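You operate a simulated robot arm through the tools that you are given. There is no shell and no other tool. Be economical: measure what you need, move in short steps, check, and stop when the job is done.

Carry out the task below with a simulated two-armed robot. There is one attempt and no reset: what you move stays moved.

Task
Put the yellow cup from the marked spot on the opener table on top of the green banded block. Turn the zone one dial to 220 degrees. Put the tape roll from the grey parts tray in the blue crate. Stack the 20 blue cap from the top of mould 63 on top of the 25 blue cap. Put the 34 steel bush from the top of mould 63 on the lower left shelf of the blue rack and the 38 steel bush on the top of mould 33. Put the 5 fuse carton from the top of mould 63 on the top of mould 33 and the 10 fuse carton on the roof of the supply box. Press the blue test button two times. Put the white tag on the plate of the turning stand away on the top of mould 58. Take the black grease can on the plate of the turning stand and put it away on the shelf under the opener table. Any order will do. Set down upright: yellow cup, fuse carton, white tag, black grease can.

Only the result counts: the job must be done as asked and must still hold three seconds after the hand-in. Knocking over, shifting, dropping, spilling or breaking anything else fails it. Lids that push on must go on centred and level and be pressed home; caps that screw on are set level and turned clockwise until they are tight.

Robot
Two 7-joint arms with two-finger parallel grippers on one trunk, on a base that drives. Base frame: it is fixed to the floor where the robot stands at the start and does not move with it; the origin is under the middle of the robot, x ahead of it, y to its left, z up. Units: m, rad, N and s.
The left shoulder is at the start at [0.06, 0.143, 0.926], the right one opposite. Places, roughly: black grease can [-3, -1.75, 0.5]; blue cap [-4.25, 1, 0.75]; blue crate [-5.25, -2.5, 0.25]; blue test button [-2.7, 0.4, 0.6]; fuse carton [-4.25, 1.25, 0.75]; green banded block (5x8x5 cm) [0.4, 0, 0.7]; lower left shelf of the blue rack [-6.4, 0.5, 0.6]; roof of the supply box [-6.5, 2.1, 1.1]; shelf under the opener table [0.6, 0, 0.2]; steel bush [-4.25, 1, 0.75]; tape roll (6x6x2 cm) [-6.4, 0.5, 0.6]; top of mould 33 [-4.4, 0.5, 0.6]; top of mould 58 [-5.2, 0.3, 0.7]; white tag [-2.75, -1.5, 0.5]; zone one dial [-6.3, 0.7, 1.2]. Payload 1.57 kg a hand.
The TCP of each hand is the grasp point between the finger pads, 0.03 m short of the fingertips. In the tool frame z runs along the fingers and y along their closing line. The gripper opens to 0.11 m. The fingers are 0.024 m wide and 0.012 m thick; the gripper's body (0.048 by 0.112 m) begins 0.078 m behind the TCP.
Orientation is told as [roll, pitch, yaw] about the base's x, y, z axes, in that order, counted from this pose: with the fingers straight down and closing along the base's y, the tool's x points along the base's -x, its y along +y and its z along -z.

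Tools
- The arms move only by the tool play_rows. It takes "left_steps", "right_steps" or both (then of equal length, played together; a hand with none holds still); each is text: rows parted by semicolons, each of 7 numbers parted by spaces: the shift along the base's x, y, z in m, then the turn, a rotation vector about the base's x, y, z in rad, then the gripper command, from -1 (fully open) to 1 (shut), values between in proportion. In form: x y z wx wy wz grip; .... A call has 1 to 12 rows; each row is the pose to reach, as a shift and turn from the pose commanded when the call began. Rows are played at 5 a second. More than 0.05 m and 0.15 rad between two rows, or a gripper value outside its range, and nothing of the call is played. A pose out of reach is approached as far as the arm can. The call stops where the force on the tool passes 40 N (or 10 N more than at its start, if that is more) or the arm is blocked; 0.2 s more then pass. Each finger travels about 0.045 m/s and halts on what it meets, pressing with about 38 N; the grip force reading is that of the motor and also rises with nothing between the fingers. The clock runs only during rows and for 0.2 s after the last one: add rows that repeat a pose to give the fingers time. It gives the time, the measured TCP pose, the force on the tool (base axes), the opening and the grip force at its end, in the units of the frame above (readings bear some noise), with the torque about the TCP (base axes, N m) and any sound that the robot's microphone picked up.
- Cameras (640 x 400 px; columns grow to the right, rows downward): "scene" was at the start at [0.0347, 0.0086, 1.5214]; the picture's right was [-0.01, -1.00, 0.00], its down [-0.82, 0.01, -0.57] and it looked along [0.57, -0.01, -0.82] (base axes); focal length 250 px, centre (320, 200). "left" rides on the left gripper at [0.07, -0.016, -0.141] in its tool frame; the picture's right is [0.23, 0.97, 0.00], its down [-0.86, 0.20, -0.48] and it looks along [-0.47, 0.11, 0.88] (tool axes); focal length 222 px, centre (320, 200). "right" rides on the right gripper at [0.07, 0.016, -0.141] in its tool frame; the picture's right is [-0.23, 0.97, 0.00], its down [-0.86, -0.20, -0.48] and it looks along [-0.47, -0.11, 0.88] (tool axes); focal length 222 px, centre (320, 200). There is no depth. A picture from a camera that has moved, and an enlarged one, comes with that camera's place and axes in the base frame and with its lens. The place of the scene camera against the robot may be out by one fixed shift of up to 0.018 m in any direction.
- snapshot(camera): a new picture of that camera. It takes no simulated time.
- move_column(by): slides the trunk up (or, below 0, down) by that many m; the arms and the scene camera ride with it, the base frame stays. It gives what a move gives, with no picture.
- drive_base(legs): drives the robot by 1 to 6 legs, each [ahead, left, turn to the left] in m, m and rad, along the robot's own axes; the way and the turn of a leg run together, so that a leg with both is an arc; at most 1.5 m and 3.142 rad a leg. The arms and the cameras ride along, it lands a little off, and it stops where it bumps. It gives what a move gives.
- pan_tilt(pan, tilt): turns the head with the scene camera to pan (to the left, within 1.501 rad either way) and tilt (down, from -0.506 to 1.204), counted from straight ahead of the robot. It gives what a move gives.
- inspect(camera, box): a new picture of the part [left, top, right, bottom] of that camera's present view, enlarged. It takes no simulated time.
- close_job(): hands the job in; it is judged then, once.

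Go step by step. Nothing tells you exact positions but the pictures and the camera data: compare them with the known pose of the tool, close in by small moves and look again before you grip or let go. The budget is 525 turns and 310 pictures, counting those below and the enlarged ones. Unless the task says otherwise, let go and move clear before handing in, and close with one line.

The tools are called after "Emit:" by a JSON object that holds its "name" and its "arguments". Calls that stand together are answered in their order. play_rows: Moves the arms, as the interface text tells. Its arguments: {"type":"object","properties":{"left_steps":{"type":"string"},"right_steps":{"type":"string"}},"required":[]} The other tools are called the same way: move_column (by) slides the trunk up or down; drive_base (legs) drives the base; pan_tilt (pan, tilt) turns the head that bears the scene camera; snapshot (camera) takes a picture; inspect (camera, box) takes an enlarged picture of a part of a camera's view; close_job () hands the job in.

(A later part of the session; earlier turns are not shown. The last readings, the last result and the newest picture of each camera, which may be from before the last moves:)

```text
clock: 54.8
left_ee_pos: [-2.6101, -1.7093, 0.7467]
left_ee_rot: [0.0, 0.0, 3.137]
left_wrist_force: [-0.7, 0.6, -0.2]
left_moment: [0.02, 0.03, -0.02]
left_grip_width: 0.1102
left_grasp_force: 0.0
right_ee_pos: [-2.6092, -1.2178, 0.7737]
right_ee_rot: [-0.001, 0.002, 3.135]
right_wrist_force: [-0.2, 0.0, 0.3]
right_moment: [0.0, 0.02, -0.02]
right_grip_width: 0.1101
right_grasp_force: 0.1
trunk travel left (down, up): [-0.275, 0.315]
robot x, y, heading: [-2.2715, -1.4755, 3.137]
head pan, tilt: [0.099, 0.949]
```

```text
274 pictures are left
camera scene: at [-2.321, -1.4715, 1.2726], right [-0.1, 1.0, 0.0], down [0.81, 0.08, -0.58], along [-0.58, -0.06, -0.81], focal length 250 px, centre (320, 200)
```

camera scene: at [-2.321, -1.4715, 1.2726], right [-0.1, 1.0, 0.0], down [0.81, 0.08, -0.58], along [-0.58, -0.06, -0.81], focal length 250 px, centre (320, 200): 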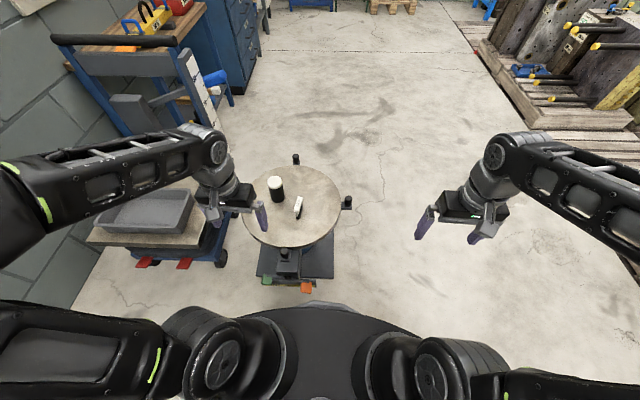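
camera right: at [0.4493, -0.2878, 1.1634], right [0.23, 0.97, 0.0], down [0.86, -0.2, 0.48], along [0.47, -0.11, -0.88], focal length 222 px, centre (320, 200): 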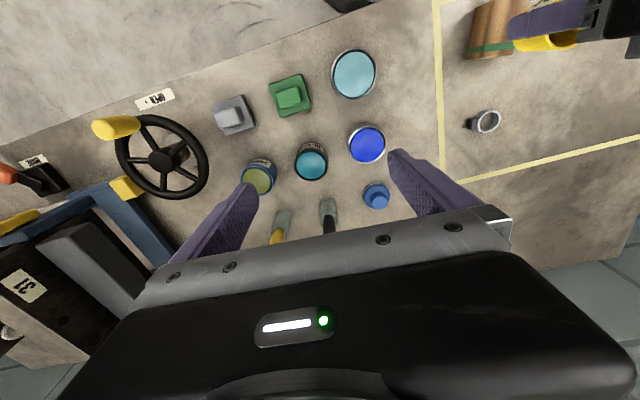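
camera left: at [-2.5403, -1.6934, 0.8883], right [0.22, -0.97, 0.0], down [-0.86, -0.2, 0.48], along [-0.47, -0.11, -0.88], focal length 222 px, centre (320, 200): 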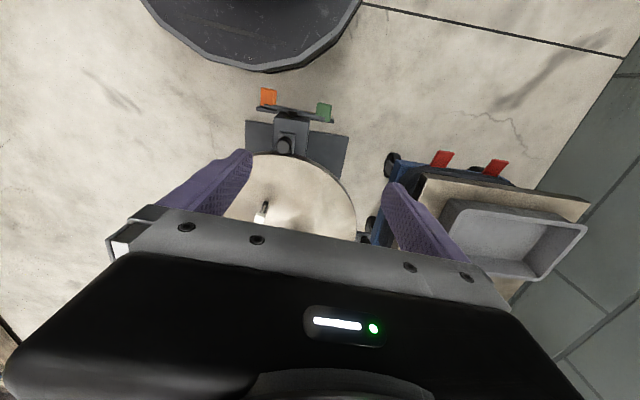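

The plate is lower (~0.43); can ≈ [-2.94, -1.72]. I'll test the left hand's reach above it.

Emit:
{"name": "play_rows", "arguments": {"left_steps": "-0.045 0 0 0 0 0 -1;-0.09 0 0 0 0 0 -1;-0.135 0 0 0 0 0 -1;-0.18 0 0 0 0 0 -1;-0.22 0 0 0 0 0 -1;-0.25 0 0 0 0 0 -1;-0.25 0 0 0 0 0 -1"}}

Emit:
{"name": "snapshot", "arguments": {"camera": "left"}}

Emit:
{"name": "snapshot", "arguments": {"camera": "scene"}}

```text
clock: 56.4
left_ee_pos: [-2.8608, -1.7113, 0.7484]
left_ee_rot: [0.0, 0.0, 3.136]
left_wrist_force: [-0.3, -0.7, 0.2]
left_moment: [0.01, 0.0, -0.02]
left_grip_width: 0.1104
left_grasp_force: 0.1
right_ee_pos: [-2.609, -1.2173, 0.7735]
right_ee_rot: [0.0, 0.001, 3.137]
right_wrist_force: [0.3, 0.4, 0.4]
right_moment: [0.02, -0.02, -0.01]
right_grip_width: 0.11
right_grasp_force: 0.1
trunk travel left (down, up): [-0.275, 0.315]
robot x, y, heading: [-2.272, -1.4748, 3.14]
head pan, tilt: [0.099, 0.949]
```

```text
273 pictures are left
camera left: at [-2.7893, -1.6957, 0.8899], right [0.22, -0.97, 0.0], down [-0.86, -0.2, 0.48], along [-0.47, -0.11, -0.88], focal length 222 px, centre (320, 200)
```

left: 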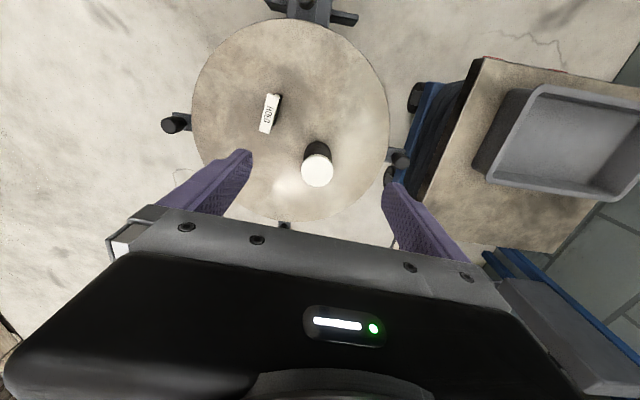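

```text
272 pictures are left
camera scene: at [-2.3213, -1.4715, 1.2726], right [-0.1, 1.0, 0.0], down [0.81, 0.08, -0.58], along [-0.58, -0.06, -0.81], focal length 250 px, centre (320, 200)
```

scene: 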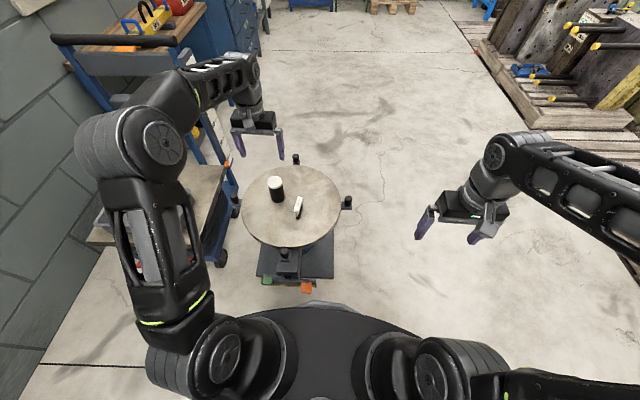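

Can top centre ≈ [-2.937, -1.725, 0.505]. Moving above it and down in steps.

Emit:
{"name": "play_rows", "arguments": {"left_steps": "-0.02 -0.004 -0.04 0 0 0 -1;-0.04 -0.008 -0.08 0 0 0 -1;-0.06 -0.012 -0.12 0 0 0 -1;-0.077 -0.014 -0.16 0 0 0 -1;-0.077 -0.014 -0.16 0 0 0 -1"}}

Emit:
{"name": "snapshot", "arguments": {"camera": "left"}}

Emit:
{"name": "snapshot", "arguments": {"camera": "scene"}}

```text
clock: 57.6
left_ee_pos: [-2.9354, -1.7251, 0.5883]
left_ee_rot: [-0.001, 0.0, 3.136]
left_wrist_force: [-0.3, -0.5, -0.5]
left_moment: [0.02, -0.03, -0.01]
left_grip_width: 0.11
left_grasp_force: 0.1
right_ee_pos: [-2.6095, -1.2178, 0.7743]
right_ee_rot: [0.0, 0.002, 3.138]
right_wrist_force: [-0.2, 0.1, 0.5]
right_moment: [0.05, 0.0, 0.02]
right_grip_width: 0.1102
right_grasp_force: 0.1
trunk travel left (down, up): [-0.275, 0.315]
robot x, y, heading: [-2.272, -1.4761, 3.138]
head pan, tilt: [0.099, 0.949]
```

```text
271 pictures are left
camera left: at [-2.8644, -1.7091, 0.7293], right [0.22, -0.97, 0.0], down [-0.86, -0.2, 0.48], along [-0.47, -0.11, -0.88], focal length 222 px, centre (320, 200)
```

left: 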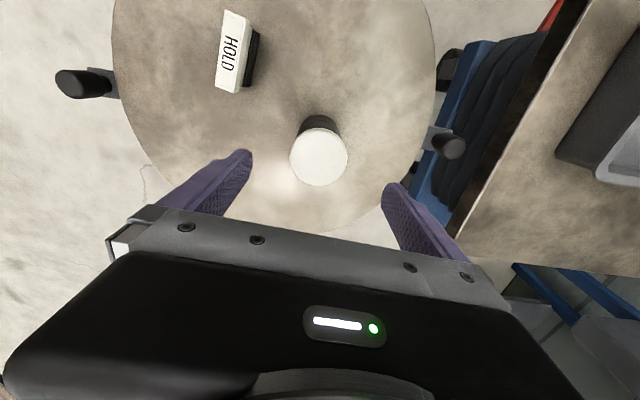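

```text
270 pictures are left
camera scene: at [-2.3214, -1.4715, 1.2726], right [-0.1, 1.0, 0.0], down [0.81, 0.08, -0.58], along [-0.58, -0.06, -0.81], focal length 250 px, centre (320, 200)
```

scene: 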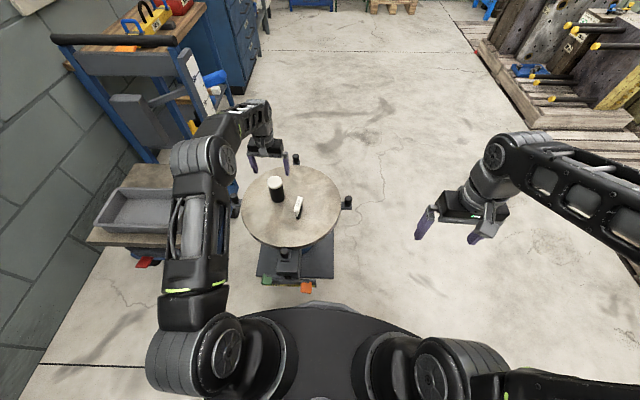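

Emit:
{"name": "play_rows", "arguments": {"left_steps": "0 0 -0.04 0 0 0 -1;0 0 -0.08 0 0 0 -1;0 0 -0.11 0 0 0 -1;0 0 -0.125 0 0 0 -1;0 0 -0.125 0 0 0 -1"}}

Emit:
{"name": "snapshot", "arguments": {"camera": "left"}}

Emit:
{"name": "inspect", "arguments": {"camera": "scene", "box": [230, 130, 330, 250]}}

```text
clock: 58.8
left_ee_pos: [-2.937, -1.7262, 0.461]
left_ee_rot: [-0.001, 0.001, 3.136]
left_wrist_force: [0.2, -0.5, -0.4]
left_moment: [0.0, 0.0, -0.04]
left_grip_width: 0.1102
left_grasp_force: 0.2
right_ee_pos: [-2.6083, -1.2188, 0.7739]
right_ee_rot: [0.001, 0.001, 3.138]
right_wrist_force: [0.0, 0.0, 0.5]
right_moment: [-0.01, -0.01, -0.06]
right_grip_width: 0.11
right_grasp_force: 0.1
trunk travel left (down, up): [-0.275, 0.315]
robot x, y, heading: [-2.271, -1.4729, 3.131]
head pan, tilt: [0.099, 0.949]
```

```text
269 pictures are left
camera left: at [-2.8661, -1.7104, 0.6021], right [0.22, -0.97, 0.0], down [-0.86, -0.2, 0.48], along [-0.47, -0.11, -0.88], focal length 222 px, centre (320, 200)
```

left: 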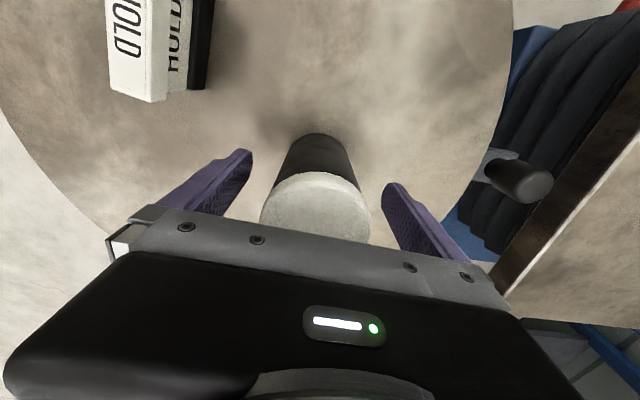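

```text
3.33 times, centred on (280, 190) of scene
camera zoom: at [-2.3212, -1.4715, 1.2726], right [-0.1, 1.0, 0.0], down [0.81, 0.08, -0.58], along [-0.58, -0.06, -0.81], focal length 834 px, centre (453, 233)
```

zoom: 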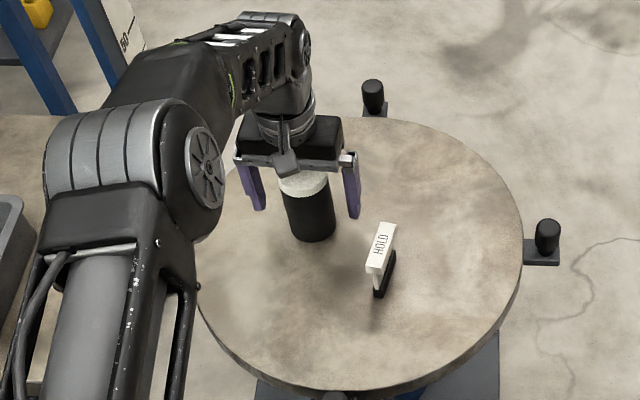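

Centred on the can. Closing.

Emit:
{"name": "play_rows", "arguments": {"left_steps": "0.003 0 -0.002 0 0 0 0;0.003 0 -0.002 0 0 0 0.3;0.003 0 -0.002 0 0 0 1;0.003 0 -0.002 0 0 0 1;0.003 0 -0.002 0 0 0 1;0.003 0 -0.002 0 0 0 1"}}

Emit:
{"name": "snapshot", "arguments": {"camera": "left"}}

```text
clock: 60.2
left_ee_pos: [-2.9327, -1.7249, 0.4589]
left_ee_rot: [0.0, 0.002, 3.135]
left_wrist_force: [-0.7, 0.8, -0.1]
left_moment: [-0.01, 0.03, -0.02]
left_grip_width: 0.06
left_grasp_force: 37.6
right_ee_pos: [-2.6094, -1.2177, 0.7741]
right_ee_rot: [0.001, 0.003, 3.139]
right_wrist_force: [0.3, 0.8, 0.4]
right_moment: [0.0, -0.02, 0.02]
right_grip_width: 0.1099
right_grasp_force: 0.1
trunk travel left (down, up): [-0.275, 0.315]
robot x, y, heading: [-2.2722, -1.473, 3.135]
head pan, tilt: [0.099, 0.949]
```

```text
267 pictures are left
camera left: at [-2.8626, -1.7091, 0.6005], right [0.22, -0.97, 0.0], down [-0.86, -0.2, 0.48], along [-0.47, -0.11, -0.88], focal length 222 px, centre (320, 200)
```

left: 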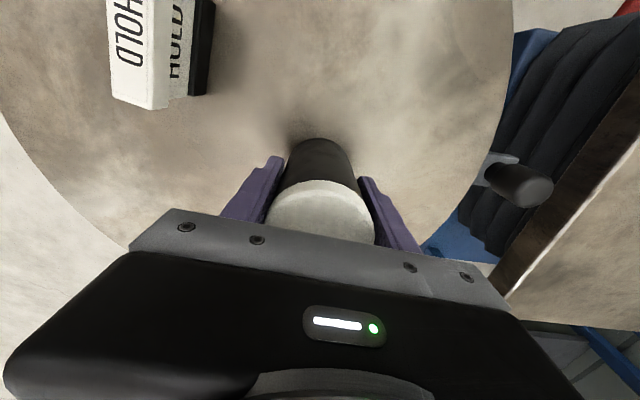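

The can goes under a table, so a vertical grip won't fit there. I'll release and regrasp it with the tool pitched ~60° forward.

Emit:
{"name": "play_rows", "arguments": {"left_steps": "0 0 0 0 0 0 0;0 0 0 0 0 0 -1;0 0 0 0 0 0 -1;0 0 0 0 0 0 -1;0 0 0.04 0 0 0 -1;0 0 0.085 0 0 0 -1;0 0 0.13 0 0 0 -1;0.03 0 0.15 0 0.14 0 -1;0.06 0 0.15 0 0.28 0 -1;0.09 0 0.15 0 0.42 0 -1;0.12 0 0.15 0 0.56 0 -1"}}

Emit:
{"name": "play_rows", "arguments": {"left_steps": "0.02 0 0 0 0.14 0 -1;0.04 0 0 0 0.28 0 -1;0.06 0 0 0 0.42 0 -1;0.06 0 0 0 0.49 0 -1;0.06 0 0 0 0.49 0 -1"}}

Emit:
{"name": "snapshot", "arguments": {"camera": "scene"}}

Emit:
{"name": "snapshot", "arguments": {"camera": "left"}}

```text
clock: 62.6
left_ee_pos: [-2.8148, -1.723, 0.6095]
left_ee_rot: [0.002, -0.562, 3.136]
left_wrist_force: [-0.1, -0.1, 0.8]
left_moment: [0.02, -0.02, -0.01]
left_grip_width: 0.1101
left_grasp_force: 0.1
right_ee_pos: [-2.6089, -1.2175, 0.7732]
right_ee_rot: [0.0, 0.001, 3.137]
right_wrist_force: [0.4, -0.4, -0.1]
right_moment: [0.01, -0.01, -0.03]
right_grip_width: 0.1102
right_grasp_force: 0.0
trunk travel left (down, up): [-0.275, 0.315]
robot x, y, heading: [-2.2713, -1.472, 3.137]
head pan, tilt: [0.099, 0.949]
```

```text
clock: 63.8
left_ee_pos: [-2.7702, -1.7275, 0.6044]
left_ee_rot: [0.007, -1.052, 3.133]
left_wrist_force: [0.2, 0.3, -0.3]
left_moment: [-0.01, 0.04, 0.01]
left_grip_width: 0.1103
left_grasp_force: 0.0
left hand out of reach, approached as far as the arm can: row 3, 4, 5
right_ee_pos: [-2.609, -1.2179, 0.7739]
right_ee_rot: [0.0, 0.001, 3.139]
right_wrist_force: [0.0, 0.3, -0.5]
right_moment: [0.0, -0.01, -0.02]
right_grip_width: 0.1101
right_grasp_force: 0.1
trunk travel left (down, up): [-0.275, 0.315]
robot x, y, heading: [-2.2713, -1.473, 3.132]
head pan, tilt: [0.099, 0.949]
```

```text
266 pictures are left
camera scene: at [-2.3211, -1.4715, 1.2726], right [-0.1, 1.0, 0.0], down [0.81, 0.08, -0.58], along [-0.58, -0.06, -0.81], focal length 250 px, centre (320, 200)
```

scene: 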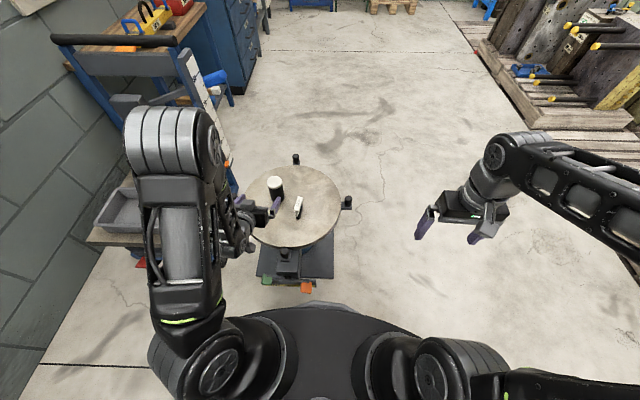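

```text
265 pictures are left
camera left: at [-2.612, -1.7113, 0.6139], right [0.11, -0.97, -0.19], down [-0.01, -0.2, 0.98], along [-0.99, -0.11, -0.03], focal length 222 px, centre (320, 200)
```

left: 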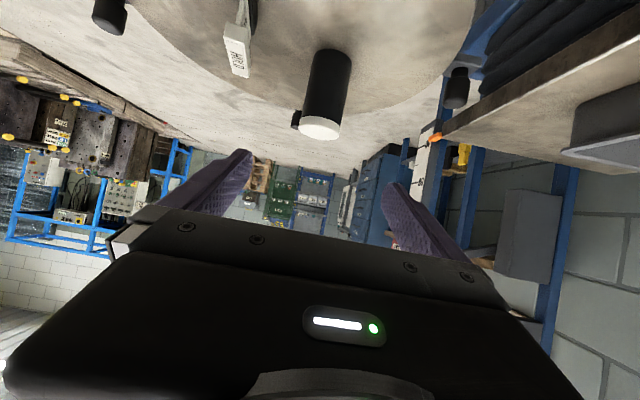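

Emit:
{"name": "play_rows", "arguments": {"left_steps": "-0.03 0.001 -0.03 0 0 0 -1;-0.05 0.001 -0.07 0 0 0 -1;-0.06 0.001 -0.11 0 0 0 -1;-0.07 0.001 -0.145 0 0 0 -1;-0.07 0.001 -0.145 0 0 0 -1"}}

Emit:
{"name": "snapshot", "arguments": {"camera": "left"}}

Emit:
{"name": "inspect", "arguments": {"camera": "scene", "box": [200, 130, 360, 270]}}

```text
clock: 65.0
left_ee_pos: [-2.8374, -1.7246, 0.4599]
left_ee_rot: [0.008, -1.05, 3.133]
left_wrist_force: [0.2, -0.3, -0.1]
left_moment: [0.04, 0.0, 0.03]
left_grip_width: 0.1101
left_grasp_force: 0.1
right_ee_pos: [-2.6077, -1.2176, 0.7742]
right_ee_rot: [0.0, 0.002, 3.139]
right_wrist_force: [-0.5, -0.2, 0.6]
right_moment: [0.0, -0.02, 0.01]
right_grip_width: 0.1101
right_grasp_force: 0.1
trunk travel left (down, up): [-0.275, 0.315]
robot x, y, heading: [-2.2718, -1.4738, 3.139]
head pan, tilt: [0.099, 0.949]
```

```text
264 pictures are left
camera left: at [-2.6801, -1.7086, 0.47], right [0.11, -0.97, -0.19], down [-0.01, -0.2, 0.98], along [-0.99, -0.11, -0.03], focal length 222 px, centre (320, 200)
```

left: 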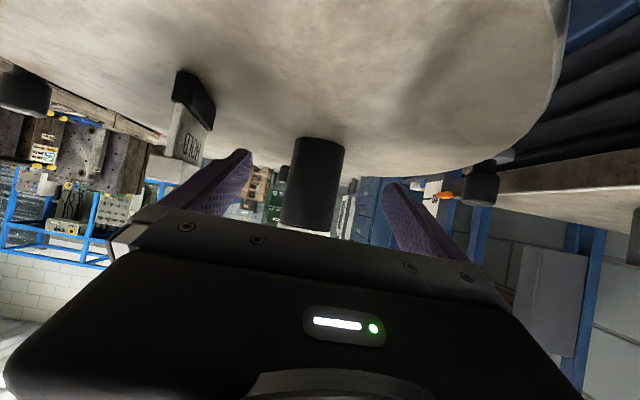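

```text
2.86 times, centred on (280, 200) of scene
camera zoom: at [-2.3213, -1.4716, 1.2726], right [-0.1, 1.0, 0.0], down [0.81, 0.08, -0.58], along [-0.58, -0.06, -0.81], focal length 715 px, centre (434, 200)
```

zoom: 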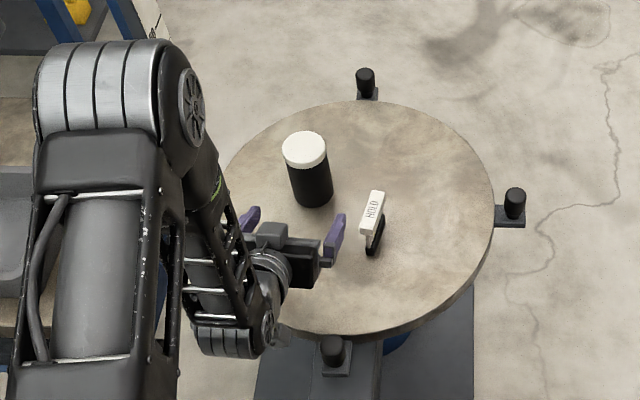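

Emit:
{"name": "play_rows", "arguments": {"left_steps": "-0.03 -0.001 0 0 0 0 -1;-0.06 -0.001 0 0 0 0 -1;-0.085 -0.001 0 0 0 0 -1;-0.098 -0.001 0 0 0 0 -1;-0.098 -0.001 0 0 0 0 -1"}}

Emit:
{"name": "snapshot", "arguments": {"camera": "left"}}

Emit:
{"name": "inspect", "arguments": {"camera": "scene", "box": [200, 130, 360, 270]}}

```text
clock: 66.2
left_ee_pos: [-2.9373, -1.7253, 0.4593]
left_ee_rot: [0.007, -1.047, 3.131]
left_wrist_force: [0.4, 0.4, 0.4]
left_moment: [-0.02, -0.03, -0.03]
left_grip_width: 0.1101
left_grasp_force: 0.1
right_ee_pos: [-2.6085, -1.2176, 0.7737]
right_ee_rot: [-0.001, 0.002, 3.137]
right_wrist_force: [0.2, 0.0, 0.5]
right_moment: [0.0, 0.0, 0.01]
right_grip_width: 0.1101
right_grasp_force: 0.1
trunk travel left (down, up): [-0.275, 0.315]
robot x, y, heading: [-2.2717, -1.472, 3.14]
head pan, tilt: [0.099, 0.949]
```

```text
262 pictures are left
camera left: at [-2.7794, -1.7103, 0.4681], right [0.11, -0.97, -0.19], down [-0.01, -0.2, 0.98], along [-0.99, -0.11, -0.03], focal length 222 px, centre (320, 200)
```

left: 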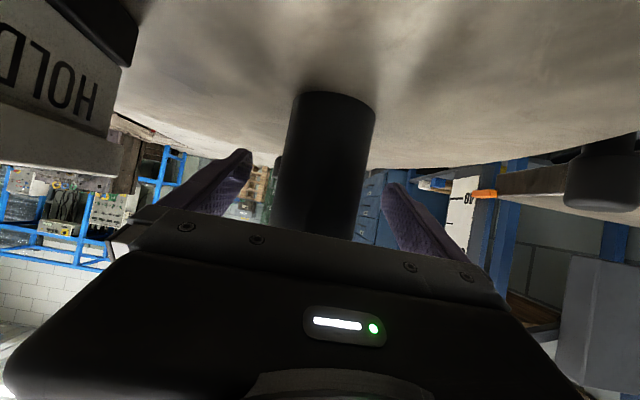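

```text
2.86 times, centred on (280, 200) of scene
camera zoom: at [-2.3212, -1.4715, 1.2726], right [-0.1, 1.0, 0.0], down [0.81, 0.08, -0.58], along [-0.58, -0.06, -0.81], focal length 715 px, centre (434, 200)
```

zoom: 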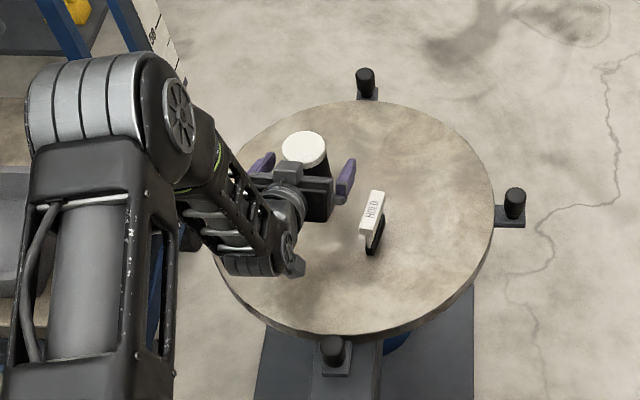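

Emit:
{"name": "play_rows", "arguments": {"left_steps": "0 0 0 0 0 0 0;0 0 0 0 0 0 0.3;0 0 0 0 0 0 1;0 0 0 0 0 0 1;0 0 0 0 0 0 1;0 0 0 0 0 0 1"}}

Emit:
{"name": "play_rows", "arguments": {"left_steps": "0 0 0.02 0 0 0 1;0 0 0.05 0 0 0 1;0 0 0.08 0 0 0 1;0 0 0.08 0 0 0 1"}}

Emit:
{"name": "snapshot", "arguments": {"camera": "left"}}

Emit:
{"name": "inspect", "arguments": {"camera": "scene", "box": [200, 130, 360, 270]}}

```text
clock: 67.6
left_ee_pos: [-2.9379, -1.7258, 0.4586]
left_ee_rot: [0.008, -1.05, 3.133]
left_wrist_force: [0.1, 1.4, 0.4]
left_moment: [0.13, 0.01, 0.01]
left_grip_width: 0.0594
left_grasp_force: 37.5
right_ee_pos: [-2.6077, -1.2177, 0.773]
right_ee_rot: [0.001, 0.004, 3.135]
right_wrist_force: [-0.6, 0.2, -0.3]
right_moment: [-0.01, 0.03, -0.02]
right_grip_width: 0.1101
right_grasp_force: 0.0
trunk travel left (down, up): [-0.275, 0.315]
robot x, y, heading: [-2.2715, -1.4776, 3.137]
head pan, tilt: [0.099, 0.949]
```

```text
clock: 68.6
left_ee_pos: [-2.9358, -1.7262, 0.5384]
left_ee_rot: [0.009, -1.048, 3.13]
left_wrist_force: [-0.8, -0.1, -3.6]
left_moment: [0.02, -0.02, 0.01]
left_grip_width: 0.0595
left_grasp_force: 38.6
right_ee_pos: [-2.6094, -1.2182, 0.7726]
right_ee_rot: [0.0, 0.002, 3.136]
right_wrist_force: [0.2, -0.1, 0.2]
right_moment: [-0.01, -0.01, 0.0]
right_grip_width: 0.11
right_grasp_force: 0.1
trunk travel left (down, up): [-0.275, 0.315]
robot x, y, heading: [-2.2731, -1.4766, 3.137]
head pan, tilt: [0.099, 0.949]
```

```text
260 pictures are left
camera left: at [-2.7785, -1.7109, 0.5477], right [0.11, -0.97, -0.19], down [-0.01, -0.2, 0.98], along [-0.99, -0.11, -0.03], focal length 222 px, centre (320, 200)
```

left: 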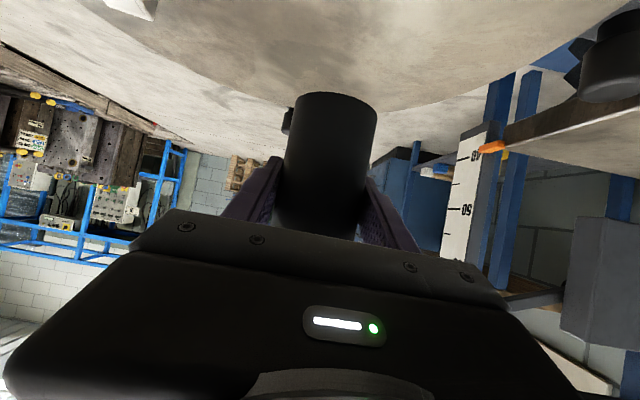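

```text
2.86 times, centred on (280, 200) of scene
camera zoom: at [-2.3212, -1.4715, 1.2726], right [-0.1, 1.0, 0.0], down [0.81, 0.08, -0.58], along [-0.58, -0.06, -0.81], focal length 715 px, centre (434, 200)
```

zoom: 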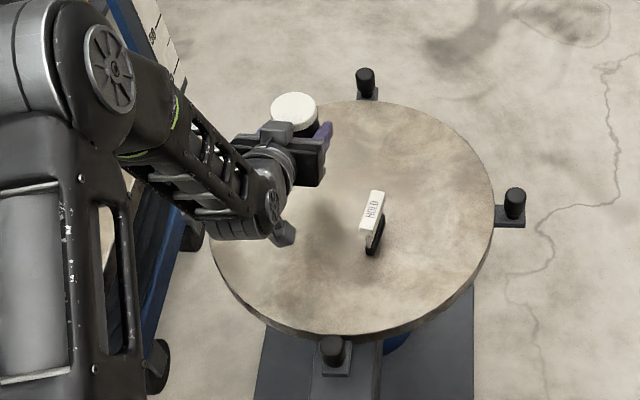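

The can is held upright with its lid. I'll draw it in, back away, and take it to the opener table's shelf.

Emit:
{"name": "play_rows", "arguments": {"left_steps": "0 0 0.04 0 0 0 1;0 0 0.08 0 0 0 1;0 0 0.12 0 0 0 1;0 0 0.16 0 0 0 1;0.04 0 0.18 0 0 0 1;0.08 0 0.18 0 0 0 1;0.12 0 0.18 0 0 0 1"}}

Emit:
{"name": "drive_base", "arguments": {"legs": [[-0.45, 0, 0], [0, -0.33, 0], [-0.4, 0, 0], [0, 0, -3.1416]]}}

Emit:
{"name": "pan_tilt", "arguments": {"pan": 0, "tilt": 0.5}}

Emit:
{"name": "snapshot", "arguments": {"camera": "scene"}}

```text
clock: 70.2
left_ee_pos: [-2.8209, -1.7282, 0.7186]
left_ee_rot: [0.009, -1.052, 3.131]
left_wrist_force: [-0.4, -0.5, -3.2]
left_moment: [-0.03, 0.04, -0.01]
left_grip_width: 0.0591
left_grasp_force: 38.1
right_ee_pos: [-2.6088, -1.2174, 0.7742]
right_ee_rot: [0.0, 0.001, 3.137]
right_wrist_force: [-0.7, 0.2, 0.1]
right_moment: [0.0, 0.02, 0.02]
right_grip_width: 0.11
right_grasp_force: 0.0
trunk travel left (down, up): [-0.275, 0.315]
robot x, y, heading: [-2.2741, -1.4708, 3.134]
head pan, tilt: [0.099, 0.949]
```

```text
refused: -3.1416 is not a number from -3.14159 to 3.14159
```

```text
clock: 71.1
left_ee_pos: [-2.8212, -1.7282, 0.718]
left_ee_rot: [0.007, -1.05, 3.133]
left_wrist_force: [0.1, -0.4, -3.5]
left_moment: [0.01, 0.0, 0.03]
left_grip_width: 0.059
left_grasp_force: 38.4
right_ee_pos: [-2.6083, -1.2183, 0.7735]
right_ee_rot: [0.0, 0.002, 3.137]
right_wrist_force: [0.0, 0.3, 0.1]
right_moment: [0.02, -0.02, -0.01]
right_grip_width: 0.1101
right_grasp_force: 0.1
trunk travel left (down, up): [-0.275, 0.315]
robot x, y, heading: [-2.2714, -1.4729, 3.136]
head pan, tilt: [0.0, 0.499]
```

```text
258 pictures are left
camera scene: at [-2.3399, -1.4643, 1.31], right [0.0, 1.0, 0.0], down [0.48, 0.0, -0.88], along [-0.88, 0.0, -0.48], focal length 250 px, centre (320, 200)
```

scene: 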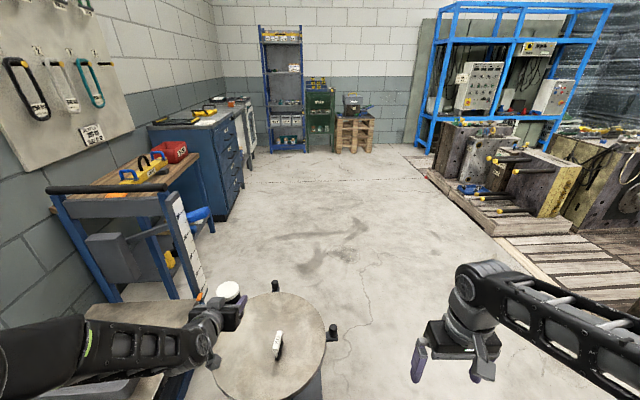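

Emit:
{"name": "drive_base", "arguments": {"legs": [[-0.45, 0, 0], [0, -0.33, 0], [-0.4, 0, 0], [0, 0, -3.135]]}}

Emit:
{"name": "snapshot", "arguments": {"camera": "scene"}}

```text
clock: 85.0
left_ee_pos: [-0.8798, -0.8851, 0.7187]
left_ee_rot: [0.01, -1.049, 0.004]
left_wrist_force: [-0.5, -0.5, -3.3]
left_moment: [-0.03, 0.01, 0.01]
left_grip_width: 0.0592
left_grasp_force: 38.0
right_ee_pos: [-1.0854, -1.3977, 0.7742]
right_ee_rot: [-0.001, 0.002, 0.007]
right_wrist_force: [0.3, 0.2, 2.1]
right_moment: [0.0, 0.01, -0.03]
right_grip_width: 0.1099
right_grasp_force: 0.1
trunk travel left (down, up): [-0.275, 0.315]
robot x, y, heading: [-1.4291, -1.146, 0.007]
head pan, tilt: [0.0, 0.499]
```

```text
257 pictures are left
camera scene: at [-1.3721, -1.136, 1.3101], right [0.01, -1.0, 0.0], down [-0.48, 0.0, -0.88], along [0.88, 0.01, -0.48], focal length 250 px, centre (320, 200)
```

scene: 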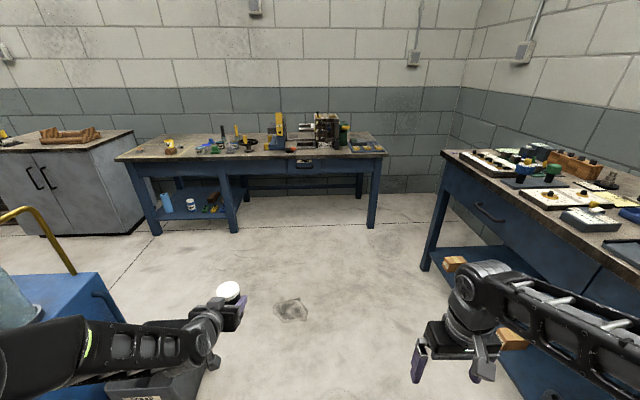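

Emit:
{"name": "drive_base", "arguments": {"legs": [[1.08, 0, 0]]}}

Emit:
{"name": "pan_tilt", "arguments": {"pan": 0.6, "tilt": 0.7}}

Emit:
{"name": "snapshot", "arguments": {"camera": "scene"}}

```text
clock: 90.4
left_ee_pos: [0.1735, -0.8923, 0.7186]
left_ee_rot: [0.009, -1.047, -0.011]
left_wrist_force: [-0.6, -0.2, -2.9]
left_moment: [-0.01, -0.01, 0.0]
left_grip_width: 0.0595
left_grasp_force: 37.7
right_ee_pos: [-0.0405, -1.4029, 0.7737]
right_ee_rot: [0.0, 0.0, -0.008]
right_wrist_force: [-0.2, 0.0, -0.9]
right_moment: [0.0, -0.02, 0.0]
right_grip_width: 0.1102
right_grasp_force: 0.0
trunk travel left (down, up): [-0.275, 0.315]
robot x, y, heading: [-0.3795, -1.1456, -0.008]
head pan, tilt: [0.0, 0.499]
```

```text
clock: 91.4
left_ee_pos: [0.174, -0.8919, 0.7172]
left_ee_rot: [0.009, -1.049, -0.012]
left_wrist_force: [-0.1, 0.1, -2.8]
left_moment: [0.04, 0.02, 0.02]
left_grip_width: 0.0595
left_grasp_force: 37.7
right_ee_pos: [-0.0411, -1.4027, 0.7747]
right_ee_rot: [-0.001, 0.003, -0.01]
right_wrist_force: [-0.5, 0.3, -0.6]
right_moment: [0.01, 0.03, 0.01]
right_grip_width: 0.11
right_grasp_force: 0.1
trunk travel left (down, up): [-0.275, 0.315]
robot x, y, heading: [-0.3782, -1.1461, -0.01]
head pan, tilt: [0.6, 0.7]
```

```text
256 pictures are left
camera scene: at [-0.3434, -1.0884, 1.2924], right [0.56, -0.83, 0.0], down [-0.53, -0.36, -0.76], along [0.63, 0.43, -0.64], focal length 250 px, centre (320, 200)
```

scene: 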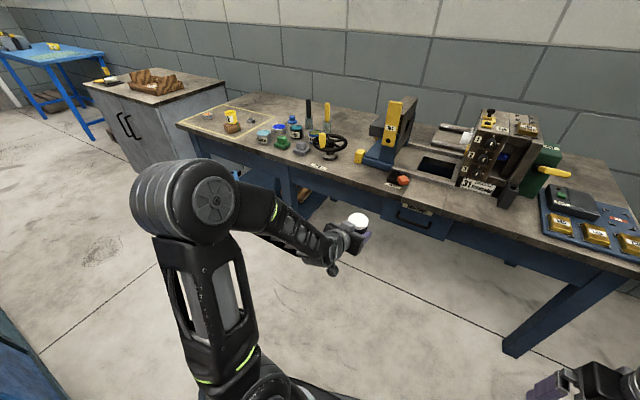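

Emit:
{"name": "drive_base", "arguments": {"legs": [[0.07, 0, 0.01], [0, 0.75, 0]]}}

Emit:
{"name": "move_column", "arguments": {"by": -0.1}}

Emit:
{"name": "pan_tilt", "arguments": {"pan": 0.3, "tilt": 0.5}}

Emit:
{"name": "snapshot", "arguments": {"camera": "scene"}}

```text
clock: 96.2
left_ee_pos: [0.2414, -0.1119, 0.7197]
left_ee_rot: [0.008, -1.049, -0.003]
left_wrist_force: [-0.5, 0.2, -3.0]
left_moment: [-0.01, 0.01, -0.02]
left_grip_width: 0.0594
left_grasp_force: 37.6
right_ee_pos: [0.0322, -0.6233, 0.7757]
right_ee_rot: [0.0, 0.003, 0.002]
right_wrist_force: [0.2, 0.8, 0.2]
right_moment: [0.01, 0.01, -0.03]
right_grip_width: 0.1098
right_grasp_force: 0.1
trunk travel left (down, up): [-0.275, 0.315]
robot x, y, heading: [-0.306, -0.3665, 0.002]
head pan, tilt: [0.6, 0.7]
```

```text
clock: 97.5
left_ee_pos: [0.242, -0.1133, 0.618]
left_ee_rot: [0.009, -1.049, -0.002]
left_wrist_force: [0.7, 0.0, -2.7]
left_moment: [0.0, 0.03, 0.02]
left_grip_width: 0.0591
left_grasp_force: 38.0
right_ee_pos: [0.0321, -0.6231, 0.674]
right_ee_rot: [0.0, 0.001, 0.002]
right_wrist_force: [0.4, -0.1, 0.3]
right_moment: [0.0, -0.02, 0.02]
right_grip_width: 0.11
right_grasp_force: 0.1
trunk travel left (down, up): [-0.175, 0.415]
robot x, y, heading: [-0.3089, -0.3673, 0.006]
head pan, tilt: [0.6, 0.7]
```

```text
clock: 98.3
left_ee_pos: [0.2422, -0.1118, 0.6178]
left_ee_rot: [0.01, -1.048, -0.002]
left_wrist_force: [0.4, 0.9, -2.0]
left_moment: [-0.01, 0.01, -0.02]
left_grip_width: 0.0593
left_grasp_force: 38.5
right_ee_pos: [0.0317, -0.625, 0.6738]
right_ee_rot: [0.001, 0.001, 0.003]
right_wrist_force: [-0.3, 0.8, -0.3]
right_moment: [-0.04, -0.01, 0.02]
right_grip_width: 0.11
right_grasp_force: 0.1
trunk travel left (down, up): [-0.175, 0.415]
robot x, y, heading: [-0.3068, -0.37, 0.004]
head pan, tilt: [0.3, 0.499]
```

```text
255 pictures are left
camera scene: at [-0.257, -0.3337, 1.21], right [0.3, -0.95, 0.0], down [-0.46, -0.14, -0.88], along [0.84, 0.26, -0.48], focal length 250 px, centre (320, 200)
```

scene: 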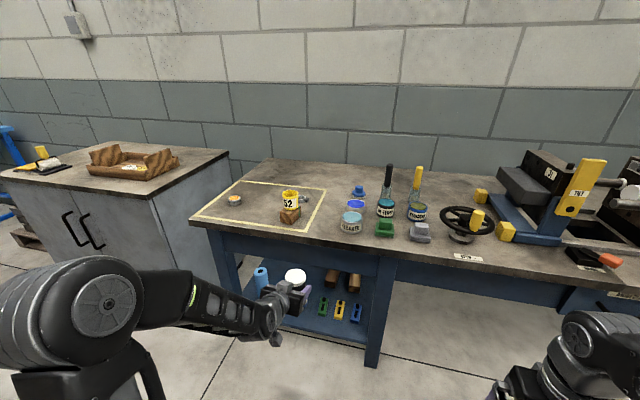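

Emit:
{"name": "move_column", "arguments": {"by": -0.17}}

Emit:
{"name": "pan_tilt", "arguments": {"pan": 0.4, "tilt": 0.65}}

Emit:
{"name": "snapshot", "arguments": {"camera": "scene"}}

```text
clock: 100.2
left_ee_pos: [0.2415, -0.1124, 0.4482]
left_ee_rot: [0.008, -1.05, -0.003]
left_wrist_force: [-0.1, 0.5, -3.3]
left_moment: [0.0, 0.04, 0.0]
left_grip_width: 0.059
left_grasp_force: 38.4
right_ee_pos: [0.0317, -0.6236, 0.5035]
right_ee_rot: [-0.001, 0.001, 0.001]
right_wrist_force: [0.0, 0.4, 0.2]
right_moment: [0.01, -0.03, -0.03]
right_grip_width: 0.1098
right_grasp_force: 0.1
trunk travel left (down, up): [-0.005, 0.585]
robot x, y, heading: [-0.3097, -0.3719, 0.008]
head pan, tilt: [0.3, 0.499]
```

```text
clock: 101.0
left_ee_pos: [0.2397, -0.113, 0.4475]
left_ee_rot: [0.01, -1.049, -0.001]
left_wrist_force: [0.7, 0.0, -2.3]
left_moment: [0.01, 0.01, 0.01]
left_grip_width: 0.0595
left_grasp_force: 38.0
right_ee_pos: [0.033, -0.6243, 0.5052]
right_ee_rot: [0.002, 0.002, 0.002]
right_wrist_force: [0.3, -0.8, 0.3]
right_moment: [-0.04, 0.05, 0.0]
right_grip_width: 0.1099
right_grasp_force: 0.0
trunk travel left (down, up): [-0.005, 0.585]
robot x, y, heading: [-0.306, -0.3705, 0.001]
head pan, tilt: [0.4, 0.649]
```

```text
254 pictures are left
camera scene: at [-0.264, -0.327, 1.0267], right [0.39, -0.92, 0.0], down [-0.56, -0.24, -0.8], along [0.73, 0.31, -0.6], focal length 250 px, centre (320, 200)
```

scene: 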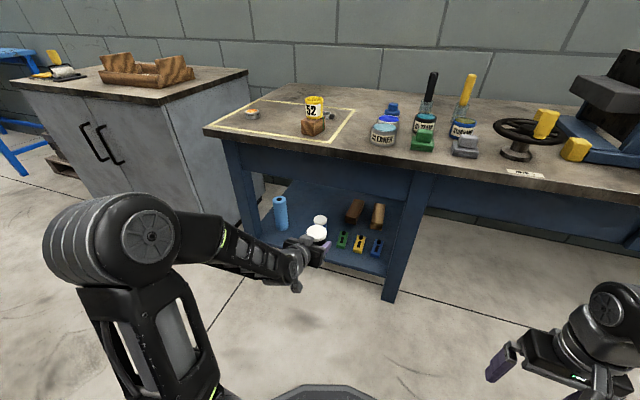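

Emit:
{"name": "inspect", "arguments": {"camera": "scene", "box": [220, 140, 440, 300]}}

Emit:
{"name": "snapshot", "arguments": {"camera": "left"}}

```text
2.50 times, centred on (330, 220) of scene
camera zoom: at [-0.264, -0.327, 1.0267], right [0.39, -0.92, 0.0], down [-0.56, -0.24, -0.8], along [0.73, 0.31, -0.6], focal length 626 px, centre (295, 150)
```

zoom: 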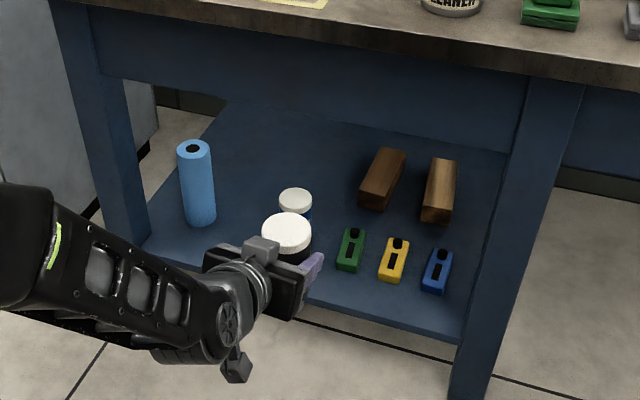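

```text
252 pictures are left
camera left: at [0.0846, -0.1292, 0.4583], right [-0.12, 0.97, -0.19], down [0.01, 0.2, 0.98], along [0.99, 0.11, -0.03], focal length 222 px, centre (320, 200)
```

left: 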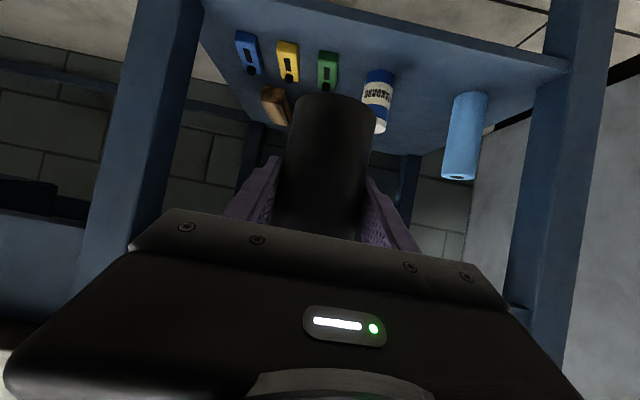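

Shelf top is about z = 0.19; free spot at about [0.435, 0.07] in front, between the bottle and the drum. Lining the robot up.

Emit:
{"name": "drive_base", "arguments": {"legs": [[0, 0.18, 0], [0.1, 0, 0]]}}

Emit:
{"name": "snapshot", "arguments": {"camera": "left"}}

Emit:
{"name": "inspect", "arguments": {"camera": "scene", "box": [220, 140, 440, 300]}}

```text
clock: 103.2
left_ee_pos: [0.3396, 0.0662, 0.4489]
left_ee_rot: [0.008, -1.049, -0.004]
left_wrist_force: [0.3, -0.6, -3.7]
left_moment: [-0.02, -0.01, -0.03]
left_grip_width: 0.0591
left_grasp_force: 37.6
right_ee_pos: [0.1289, -0.4466, 0.5051]
right_ee_rot: [-0.001, 0.002, 0.001]
right_wrist_force: [-0.3, 0.4, -1.0]
right_moment: [-0.01, -0.02, -0.02]
right_grip_width: 0.1099
right_grasp_force: 0.1
trunk travel left (down, up): [-0.005, 0.585]
robot x, y, heading: [-0.207, -0.1904, 0.007]
head pan, tilt: [0.4, 0.649]
```

```text
251 pictures are left
camera left: at [0.1825, 0.0479, 0.4583], right [-0.12, 0.97, -0.19], down [0.01, 0.2, 0.98], along [0.99, 0.11, -0.03], focal length 222 px, centre (320, 200)
```

left: 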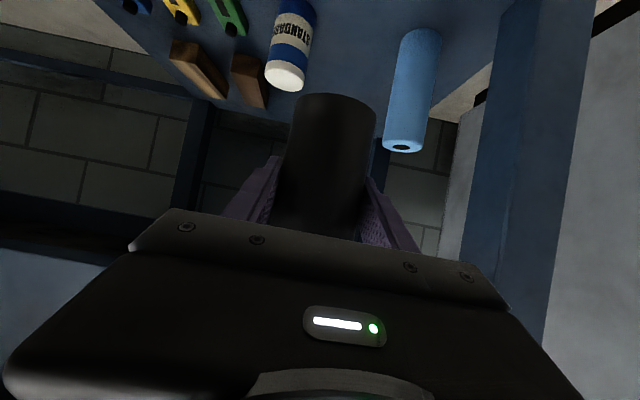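

```text
2.50 times, centred on (330, 220) of scene
camera zoom: at [-0.1664, -0.1494, 1.0267], right [0.39, -0.92, 0.0], down [-0.56, -0.24, -0.8], along [0.73, 0.31, -0.6], focal length 626 px, centre (295, 150)
```

zoom: 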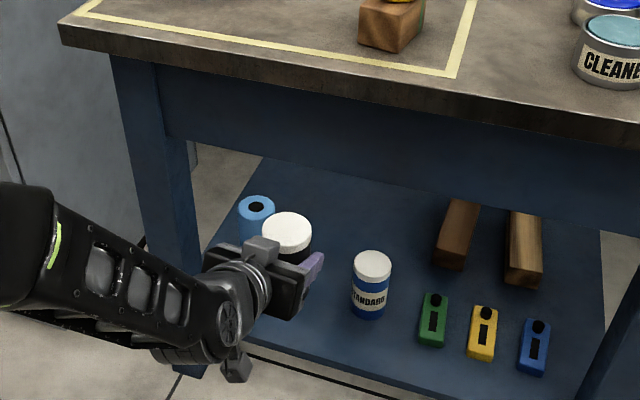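

Emit:
{"name": "play_rows", "arguments": {"left_steps": "0 0.005 -0.04 0 0 0 1;0 0.01 -0.08 0 0 0 1;0 0.014 -0.12 0 0 0 1;0 0.014 -0.155 0 0 0 1;0.04 0.014 -0.155 0 0 0 1;0.08 0.014 -0.155 0 0 0 1;0.09 0.014 -0.155 0 0 0 1;0.09 0.014 -0.155 0 0 0 1"}}

Emit:
{"name": "snapshot", "arguments": {"camera": "left"}}

Emit:
{"name": "inspect", "arguments": {"camera": "scene", "box": [220, 140, 440, 300]}}

```text
clock: 105.0
left_ee_pos: [0.4285, 0.0768, 0.2927]
left_ee_rot: [0.007, -1.049, -0.002]
left_wrist_force: [0.2, -0.5, -3.4]
left_moment: [-0.05, 0.05, -0.02]
left_grip_width: 0.0592
left_grasp_force: 37.5
right_ee_pos: [0.1288, -0.4467, 0.5037]
right_ee_rot: [0.0, 0.0, 0.003]
right_wrist_force: [0.4, -0.7, -0.5]
right_moment: [0.01, 0.03, 0.0]
right_grip_width: 0.1102
right_grasp_force: 0.0
trunk travel left (down, up): [-0.005, 0.585]
robot x, y, heading: [-0.2104, -0.1922, 0.001]
head pan, tilt: [0.4, 0.649]
```

```text
249 pictures are left
camera left: at [0.2724, 0.0595, 0.3032], right [-0.12, 0.97, -0.19], down [0.01, 0.2, 0.98], along [0.99, 0.11, -0.03], focal length 222 px, centre (320, 200)
```

left: 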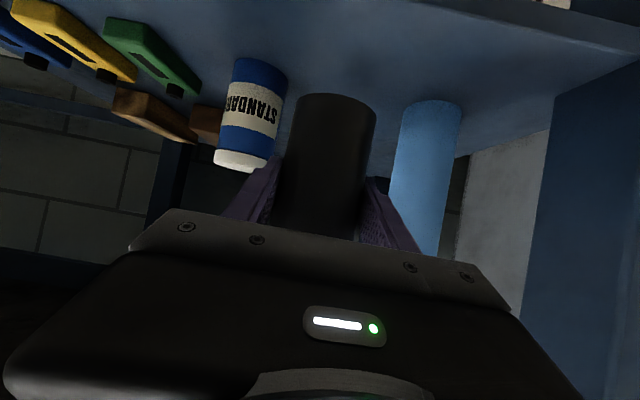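

```text
2.50 times, centred on (330, 220) of scene
camera zoom: at [-0.1663, -0.1494, 1.0267], right [0.39, -0.92, 0.0], down [-0.56, -0.24, -0.8], along [0.73, 0.31, -0.6], focal length 626 px, centre (295, 150)
```

zoom: 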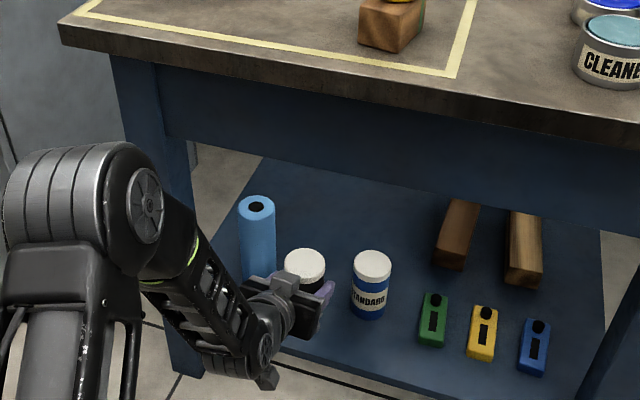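

Emit:
{"name": "play_rows", "arguments": {"left_steps": "0 0.006 -0.015 0 0 0 1;0 0.006 -0.03 0 0 0 1;0 0.006 -0.038 0 0 0 1;0 0.006 -0.042 0 0 0 1;0 0.006 -0.042 0 0 0 1"}}

```text
clock: 106.2
left_ee_pos: [0.4286, 0.0841, 0.2519]
left_ee_rot: [0.008, -1.05, -0.003]
left_wrist_force: [-0.4, -0.3, -2.2]
left_moment: [0.0, 0.0, 0.01]
left_grip_width: 0.059
left_grasp_force: 38.1
right_ee_pos: [0.1288, -0.4467, 0.5039]
right_ee_rot: [0.001, 0.004, 0.003]
right_wrist_force: [-0.3, 0.2, 0.3]
right_moment: [0.01, 0.02, -0.01]
right_grip_width: 0.1102
right_grasp_force: 0.1
trunk travel left (down, up): [-0.005, 0.585]
robot x, y, heading: [-0.2073, -0.1926, 0.003]
head pan, tilt: [0.4, 0.649]
```

Emit:
{"name": "play_rows", "arguments": {"left_steps": "0 0 -0.002 0 0 0 1;0 0 -0.004 0 0 0 1;0 0 -0.006 0 0 0 1;0 0 -0.006 0 0 0 1"}}

Emit:
{"name": "snapshot", "arguments": {"camera": "left"}}

```text
clock: 107.2
left_ee_pos: [0.4286, 0.085, 0.2455]
left_ee_rot: [0.009, -1.048, -0.003]
left_wrist_force: [-0.3, 1.0, -2.5]
left_moment: [-0.01, 0.01, 0.0]
left_grip_width: 0.0591
left_grasp_force: 38.0
right_ee_pos: [0.1289, -0.4473, 0.5041]
right_ee_rot: [0.0, 0.002, 0.001]
right_wrist_force: [-0.6, -0.7, 0.7]
right_moment: [0.0, -0.02, -0.01]
right_grip_width: 0.1102
right_grasp_force: 0.1
trunk travel left (down, up): [-0.005, 0.585]
robot x, y, heading: [-0.2123, -0.193, 0.0]
head pan, tilt: [0.4, 0.649]
```

```text
247 pictures are left
camera left: at [0.2726, 0.0675, 0.2556], right [-0.12, 0.97, -0.19], down [0.01, 0.2, 0.98], along [0.99, 0.11, -0.03], focal length 222 px, centre (320, 200)
```

left: 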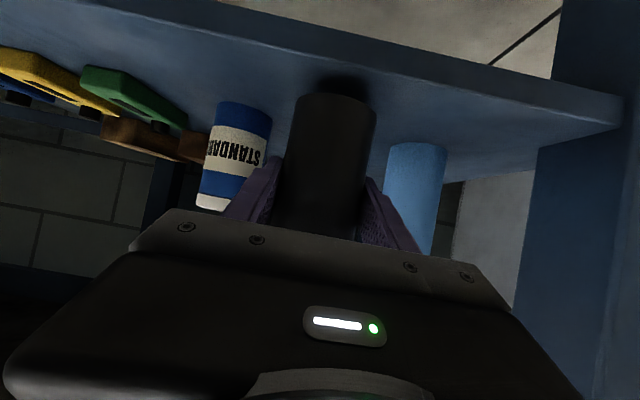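

Emit:
{"name": "play_rows", "arguments": {"left_steps": "0 0 -0.002 0 0 0 1;0 0 -0.004 0 0 0 1;0 0 -0.006 0 0 0 1;0 0 -0.006 0 0 0 1"}}

```text
clock: 108.2
left_ee_pos: [0.4287, 0.084, 0.2387]
left_ee_rot: [0.01, -1.049, -0.005]
left_wrist_force: [-0.4, 0.2, -4.1]
left_moment: [0.03, -0.02, 0.01]
left_grip_width: 0.0594
left_grasp_force: 37.5
right_ee_pos: [0.129, -0.446, 0.5039]
right_ee_rot: [0.0, 0.001, 0.002]
right_wrist_force: [-0.3, 0.0, 0.4]
right_moment: [-0.01, -0.03, 0.0]
right_grip_width: 0.1098
right_grasp_force: 0.1
trunk travel left (down, up): [-0.005, 0.585]
robot x, y, heading: [-0.2128, -0.1938, -0.002]
head pan, tilt: [0.4, 0.649]
```

Emit:
{"name": "play_rows", "arguments": {"left_steps": "0 0 -0.002 0 0 0 1;0 0 -0.004 0 0 0 1;0 0 -0.005 0 0 0 1;0 0 -0.005 0 0 0 1"}}

Emit:
{"name": "snapshot", "arguments": {"camera": "left"}}

```text
clock: 109.2
left_ee_pos: [0.4289, 0.083, 0.2333]
left_ee_rot: [0.01, -1.048, -0.002]
left_wrist_force: [-0.2, 0.4, -3.4]
left_moment: [-0.02, 0.01, -0.01]
left_grip_width: 0.0592
left_grasp_force: 38.0
right_ee_pos: [0.1294, -0.4468, 0.5048]
right_ee_rot: [-0.001, 0.002, 0.002]
right_wrist_force: [-0.3, -0.6, -0.3]
right_moment: [-0.05, 0.0, -0.03]
right_grip_width: 0.1098
right_grasp_force: 0.0
trunk travel left (down, up): [-0.005, 0.585]
robot x, y, heading: [-0.2092, -0.1933, -0.002]
head pan, tilt: [0.4, 0.649]
```

```text
246 pictures are left
camera left: at [0.2721, 0.0672, 0.2437], right [-0.12, 0.97, -0.19], down [0.01, 0.2, 0.98], along [0.99, 0.11, -0.03], focal length 222 px, centre (320, 200)
```

left: 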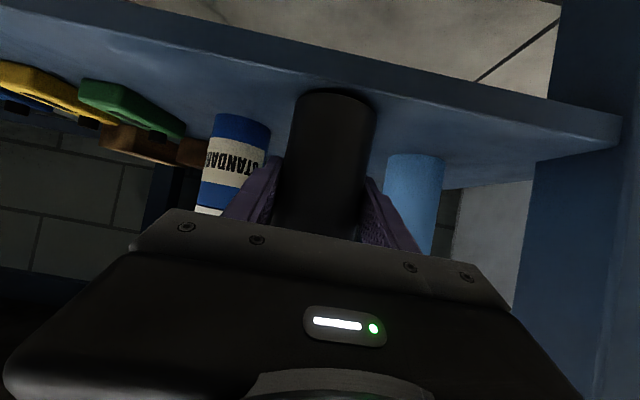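

Nearly on the shelf, but near its front edge; I'll go 2 cm deeper, then set down.

Emit:
{"name": "play_rows", "arguments": {"left_steps": "0 0.001 0.006 0 0 0 1;0.01 0.001 0.006 0 0 0 1;0.02 0.001 0.006 0 0 0 1;0.02 0.001 0.002 0 0 0 1;0.02 0.001 -0.002 0 0 0 1;0.02 0.001 -0.004 0 0 0 1;0.02 0.001 -0.004 0 0 0 1"}}

Emit:
{"name": "snapshot", "arguments": {"camera": "left"}}

```text
clock: 110.8
left_ee_pos: [0.4486, 0.0868, 0.23]
left_ee_rot: [0.01, -1.052, -0.003]
left_wrist_force: [0.8, -0.6, -3.4]
left_moment: [-0.03, 0.01, -0.01]
left_grip_width: 0.0594
left_grasp_force: 38.5
right_ee_pos: [0.1294, -0.4471, 0.5042]
right_ee_rot: [0.0, 0.002, 0.0]
right_wrist_force: [0.0, -0.8, 0.7]
right_moment: [-0.01, -0.01, -0.05]
right_grip_width: 0.11
right_grasp_force: 0.2
trunk travel left (down, up): [-0.005, 0.585]
robot x, y, heading: [-0.207, -0.193, 0.001]
head pan, tilt: [0.4, 0.649]
```

```text
245 pictures are left
camera left: at [0.2927, 0.0692, 0.2407], right [-0.12, 0.97, -0.19], down [0.01, 0.2, 0.98], along [0.99, 0.11, -0.03], focal length 222 px, centre (320, 200)
```

left: 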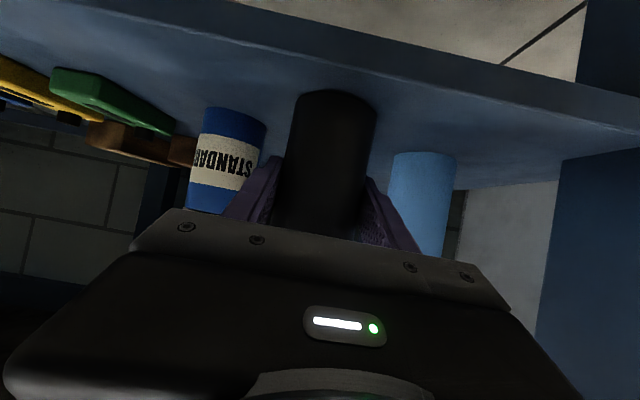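

Emit:
{"name": "play_rows", "arguments": {"left_steps": "0 -0.001 -0.002 0 0 0 1;0 -0.001 -0.004 0 0 0 1;0 -0.001 -0.005 0 0 0 1;0 -0.001 -0.005 0 0 0 1"}}

```text
clock: 111.8
left_ee_pos: [0.4494, 0.0853, 0.2288]
left_ee_rot: [0.012, -1.058, -0.005]
left_wrist_force: [-1.9, 1.1, 19.1]
left_moment: [-0.35, 0.57, -0.09]
left_grip_width: 0.0594
left_grasp_force: 38.3
right_ee_pos: [0.1297, -0.4474, 0.506]
right_ee_rot: [0.0, 0.0, 0.002]
right_wrist_force: [-0.1, -0.7, -0.5]
right_moment: [0.01, -0.04, -0.03]
right_grip_width: 0.11
right_grasp_force: 0.0
trunk travel left (down, up): [-0.005, 0.585]
robot x, y, heading: [-0.2107, -0.1955, 0.005]
head pan, tilt: [0.4, 0.649]
```

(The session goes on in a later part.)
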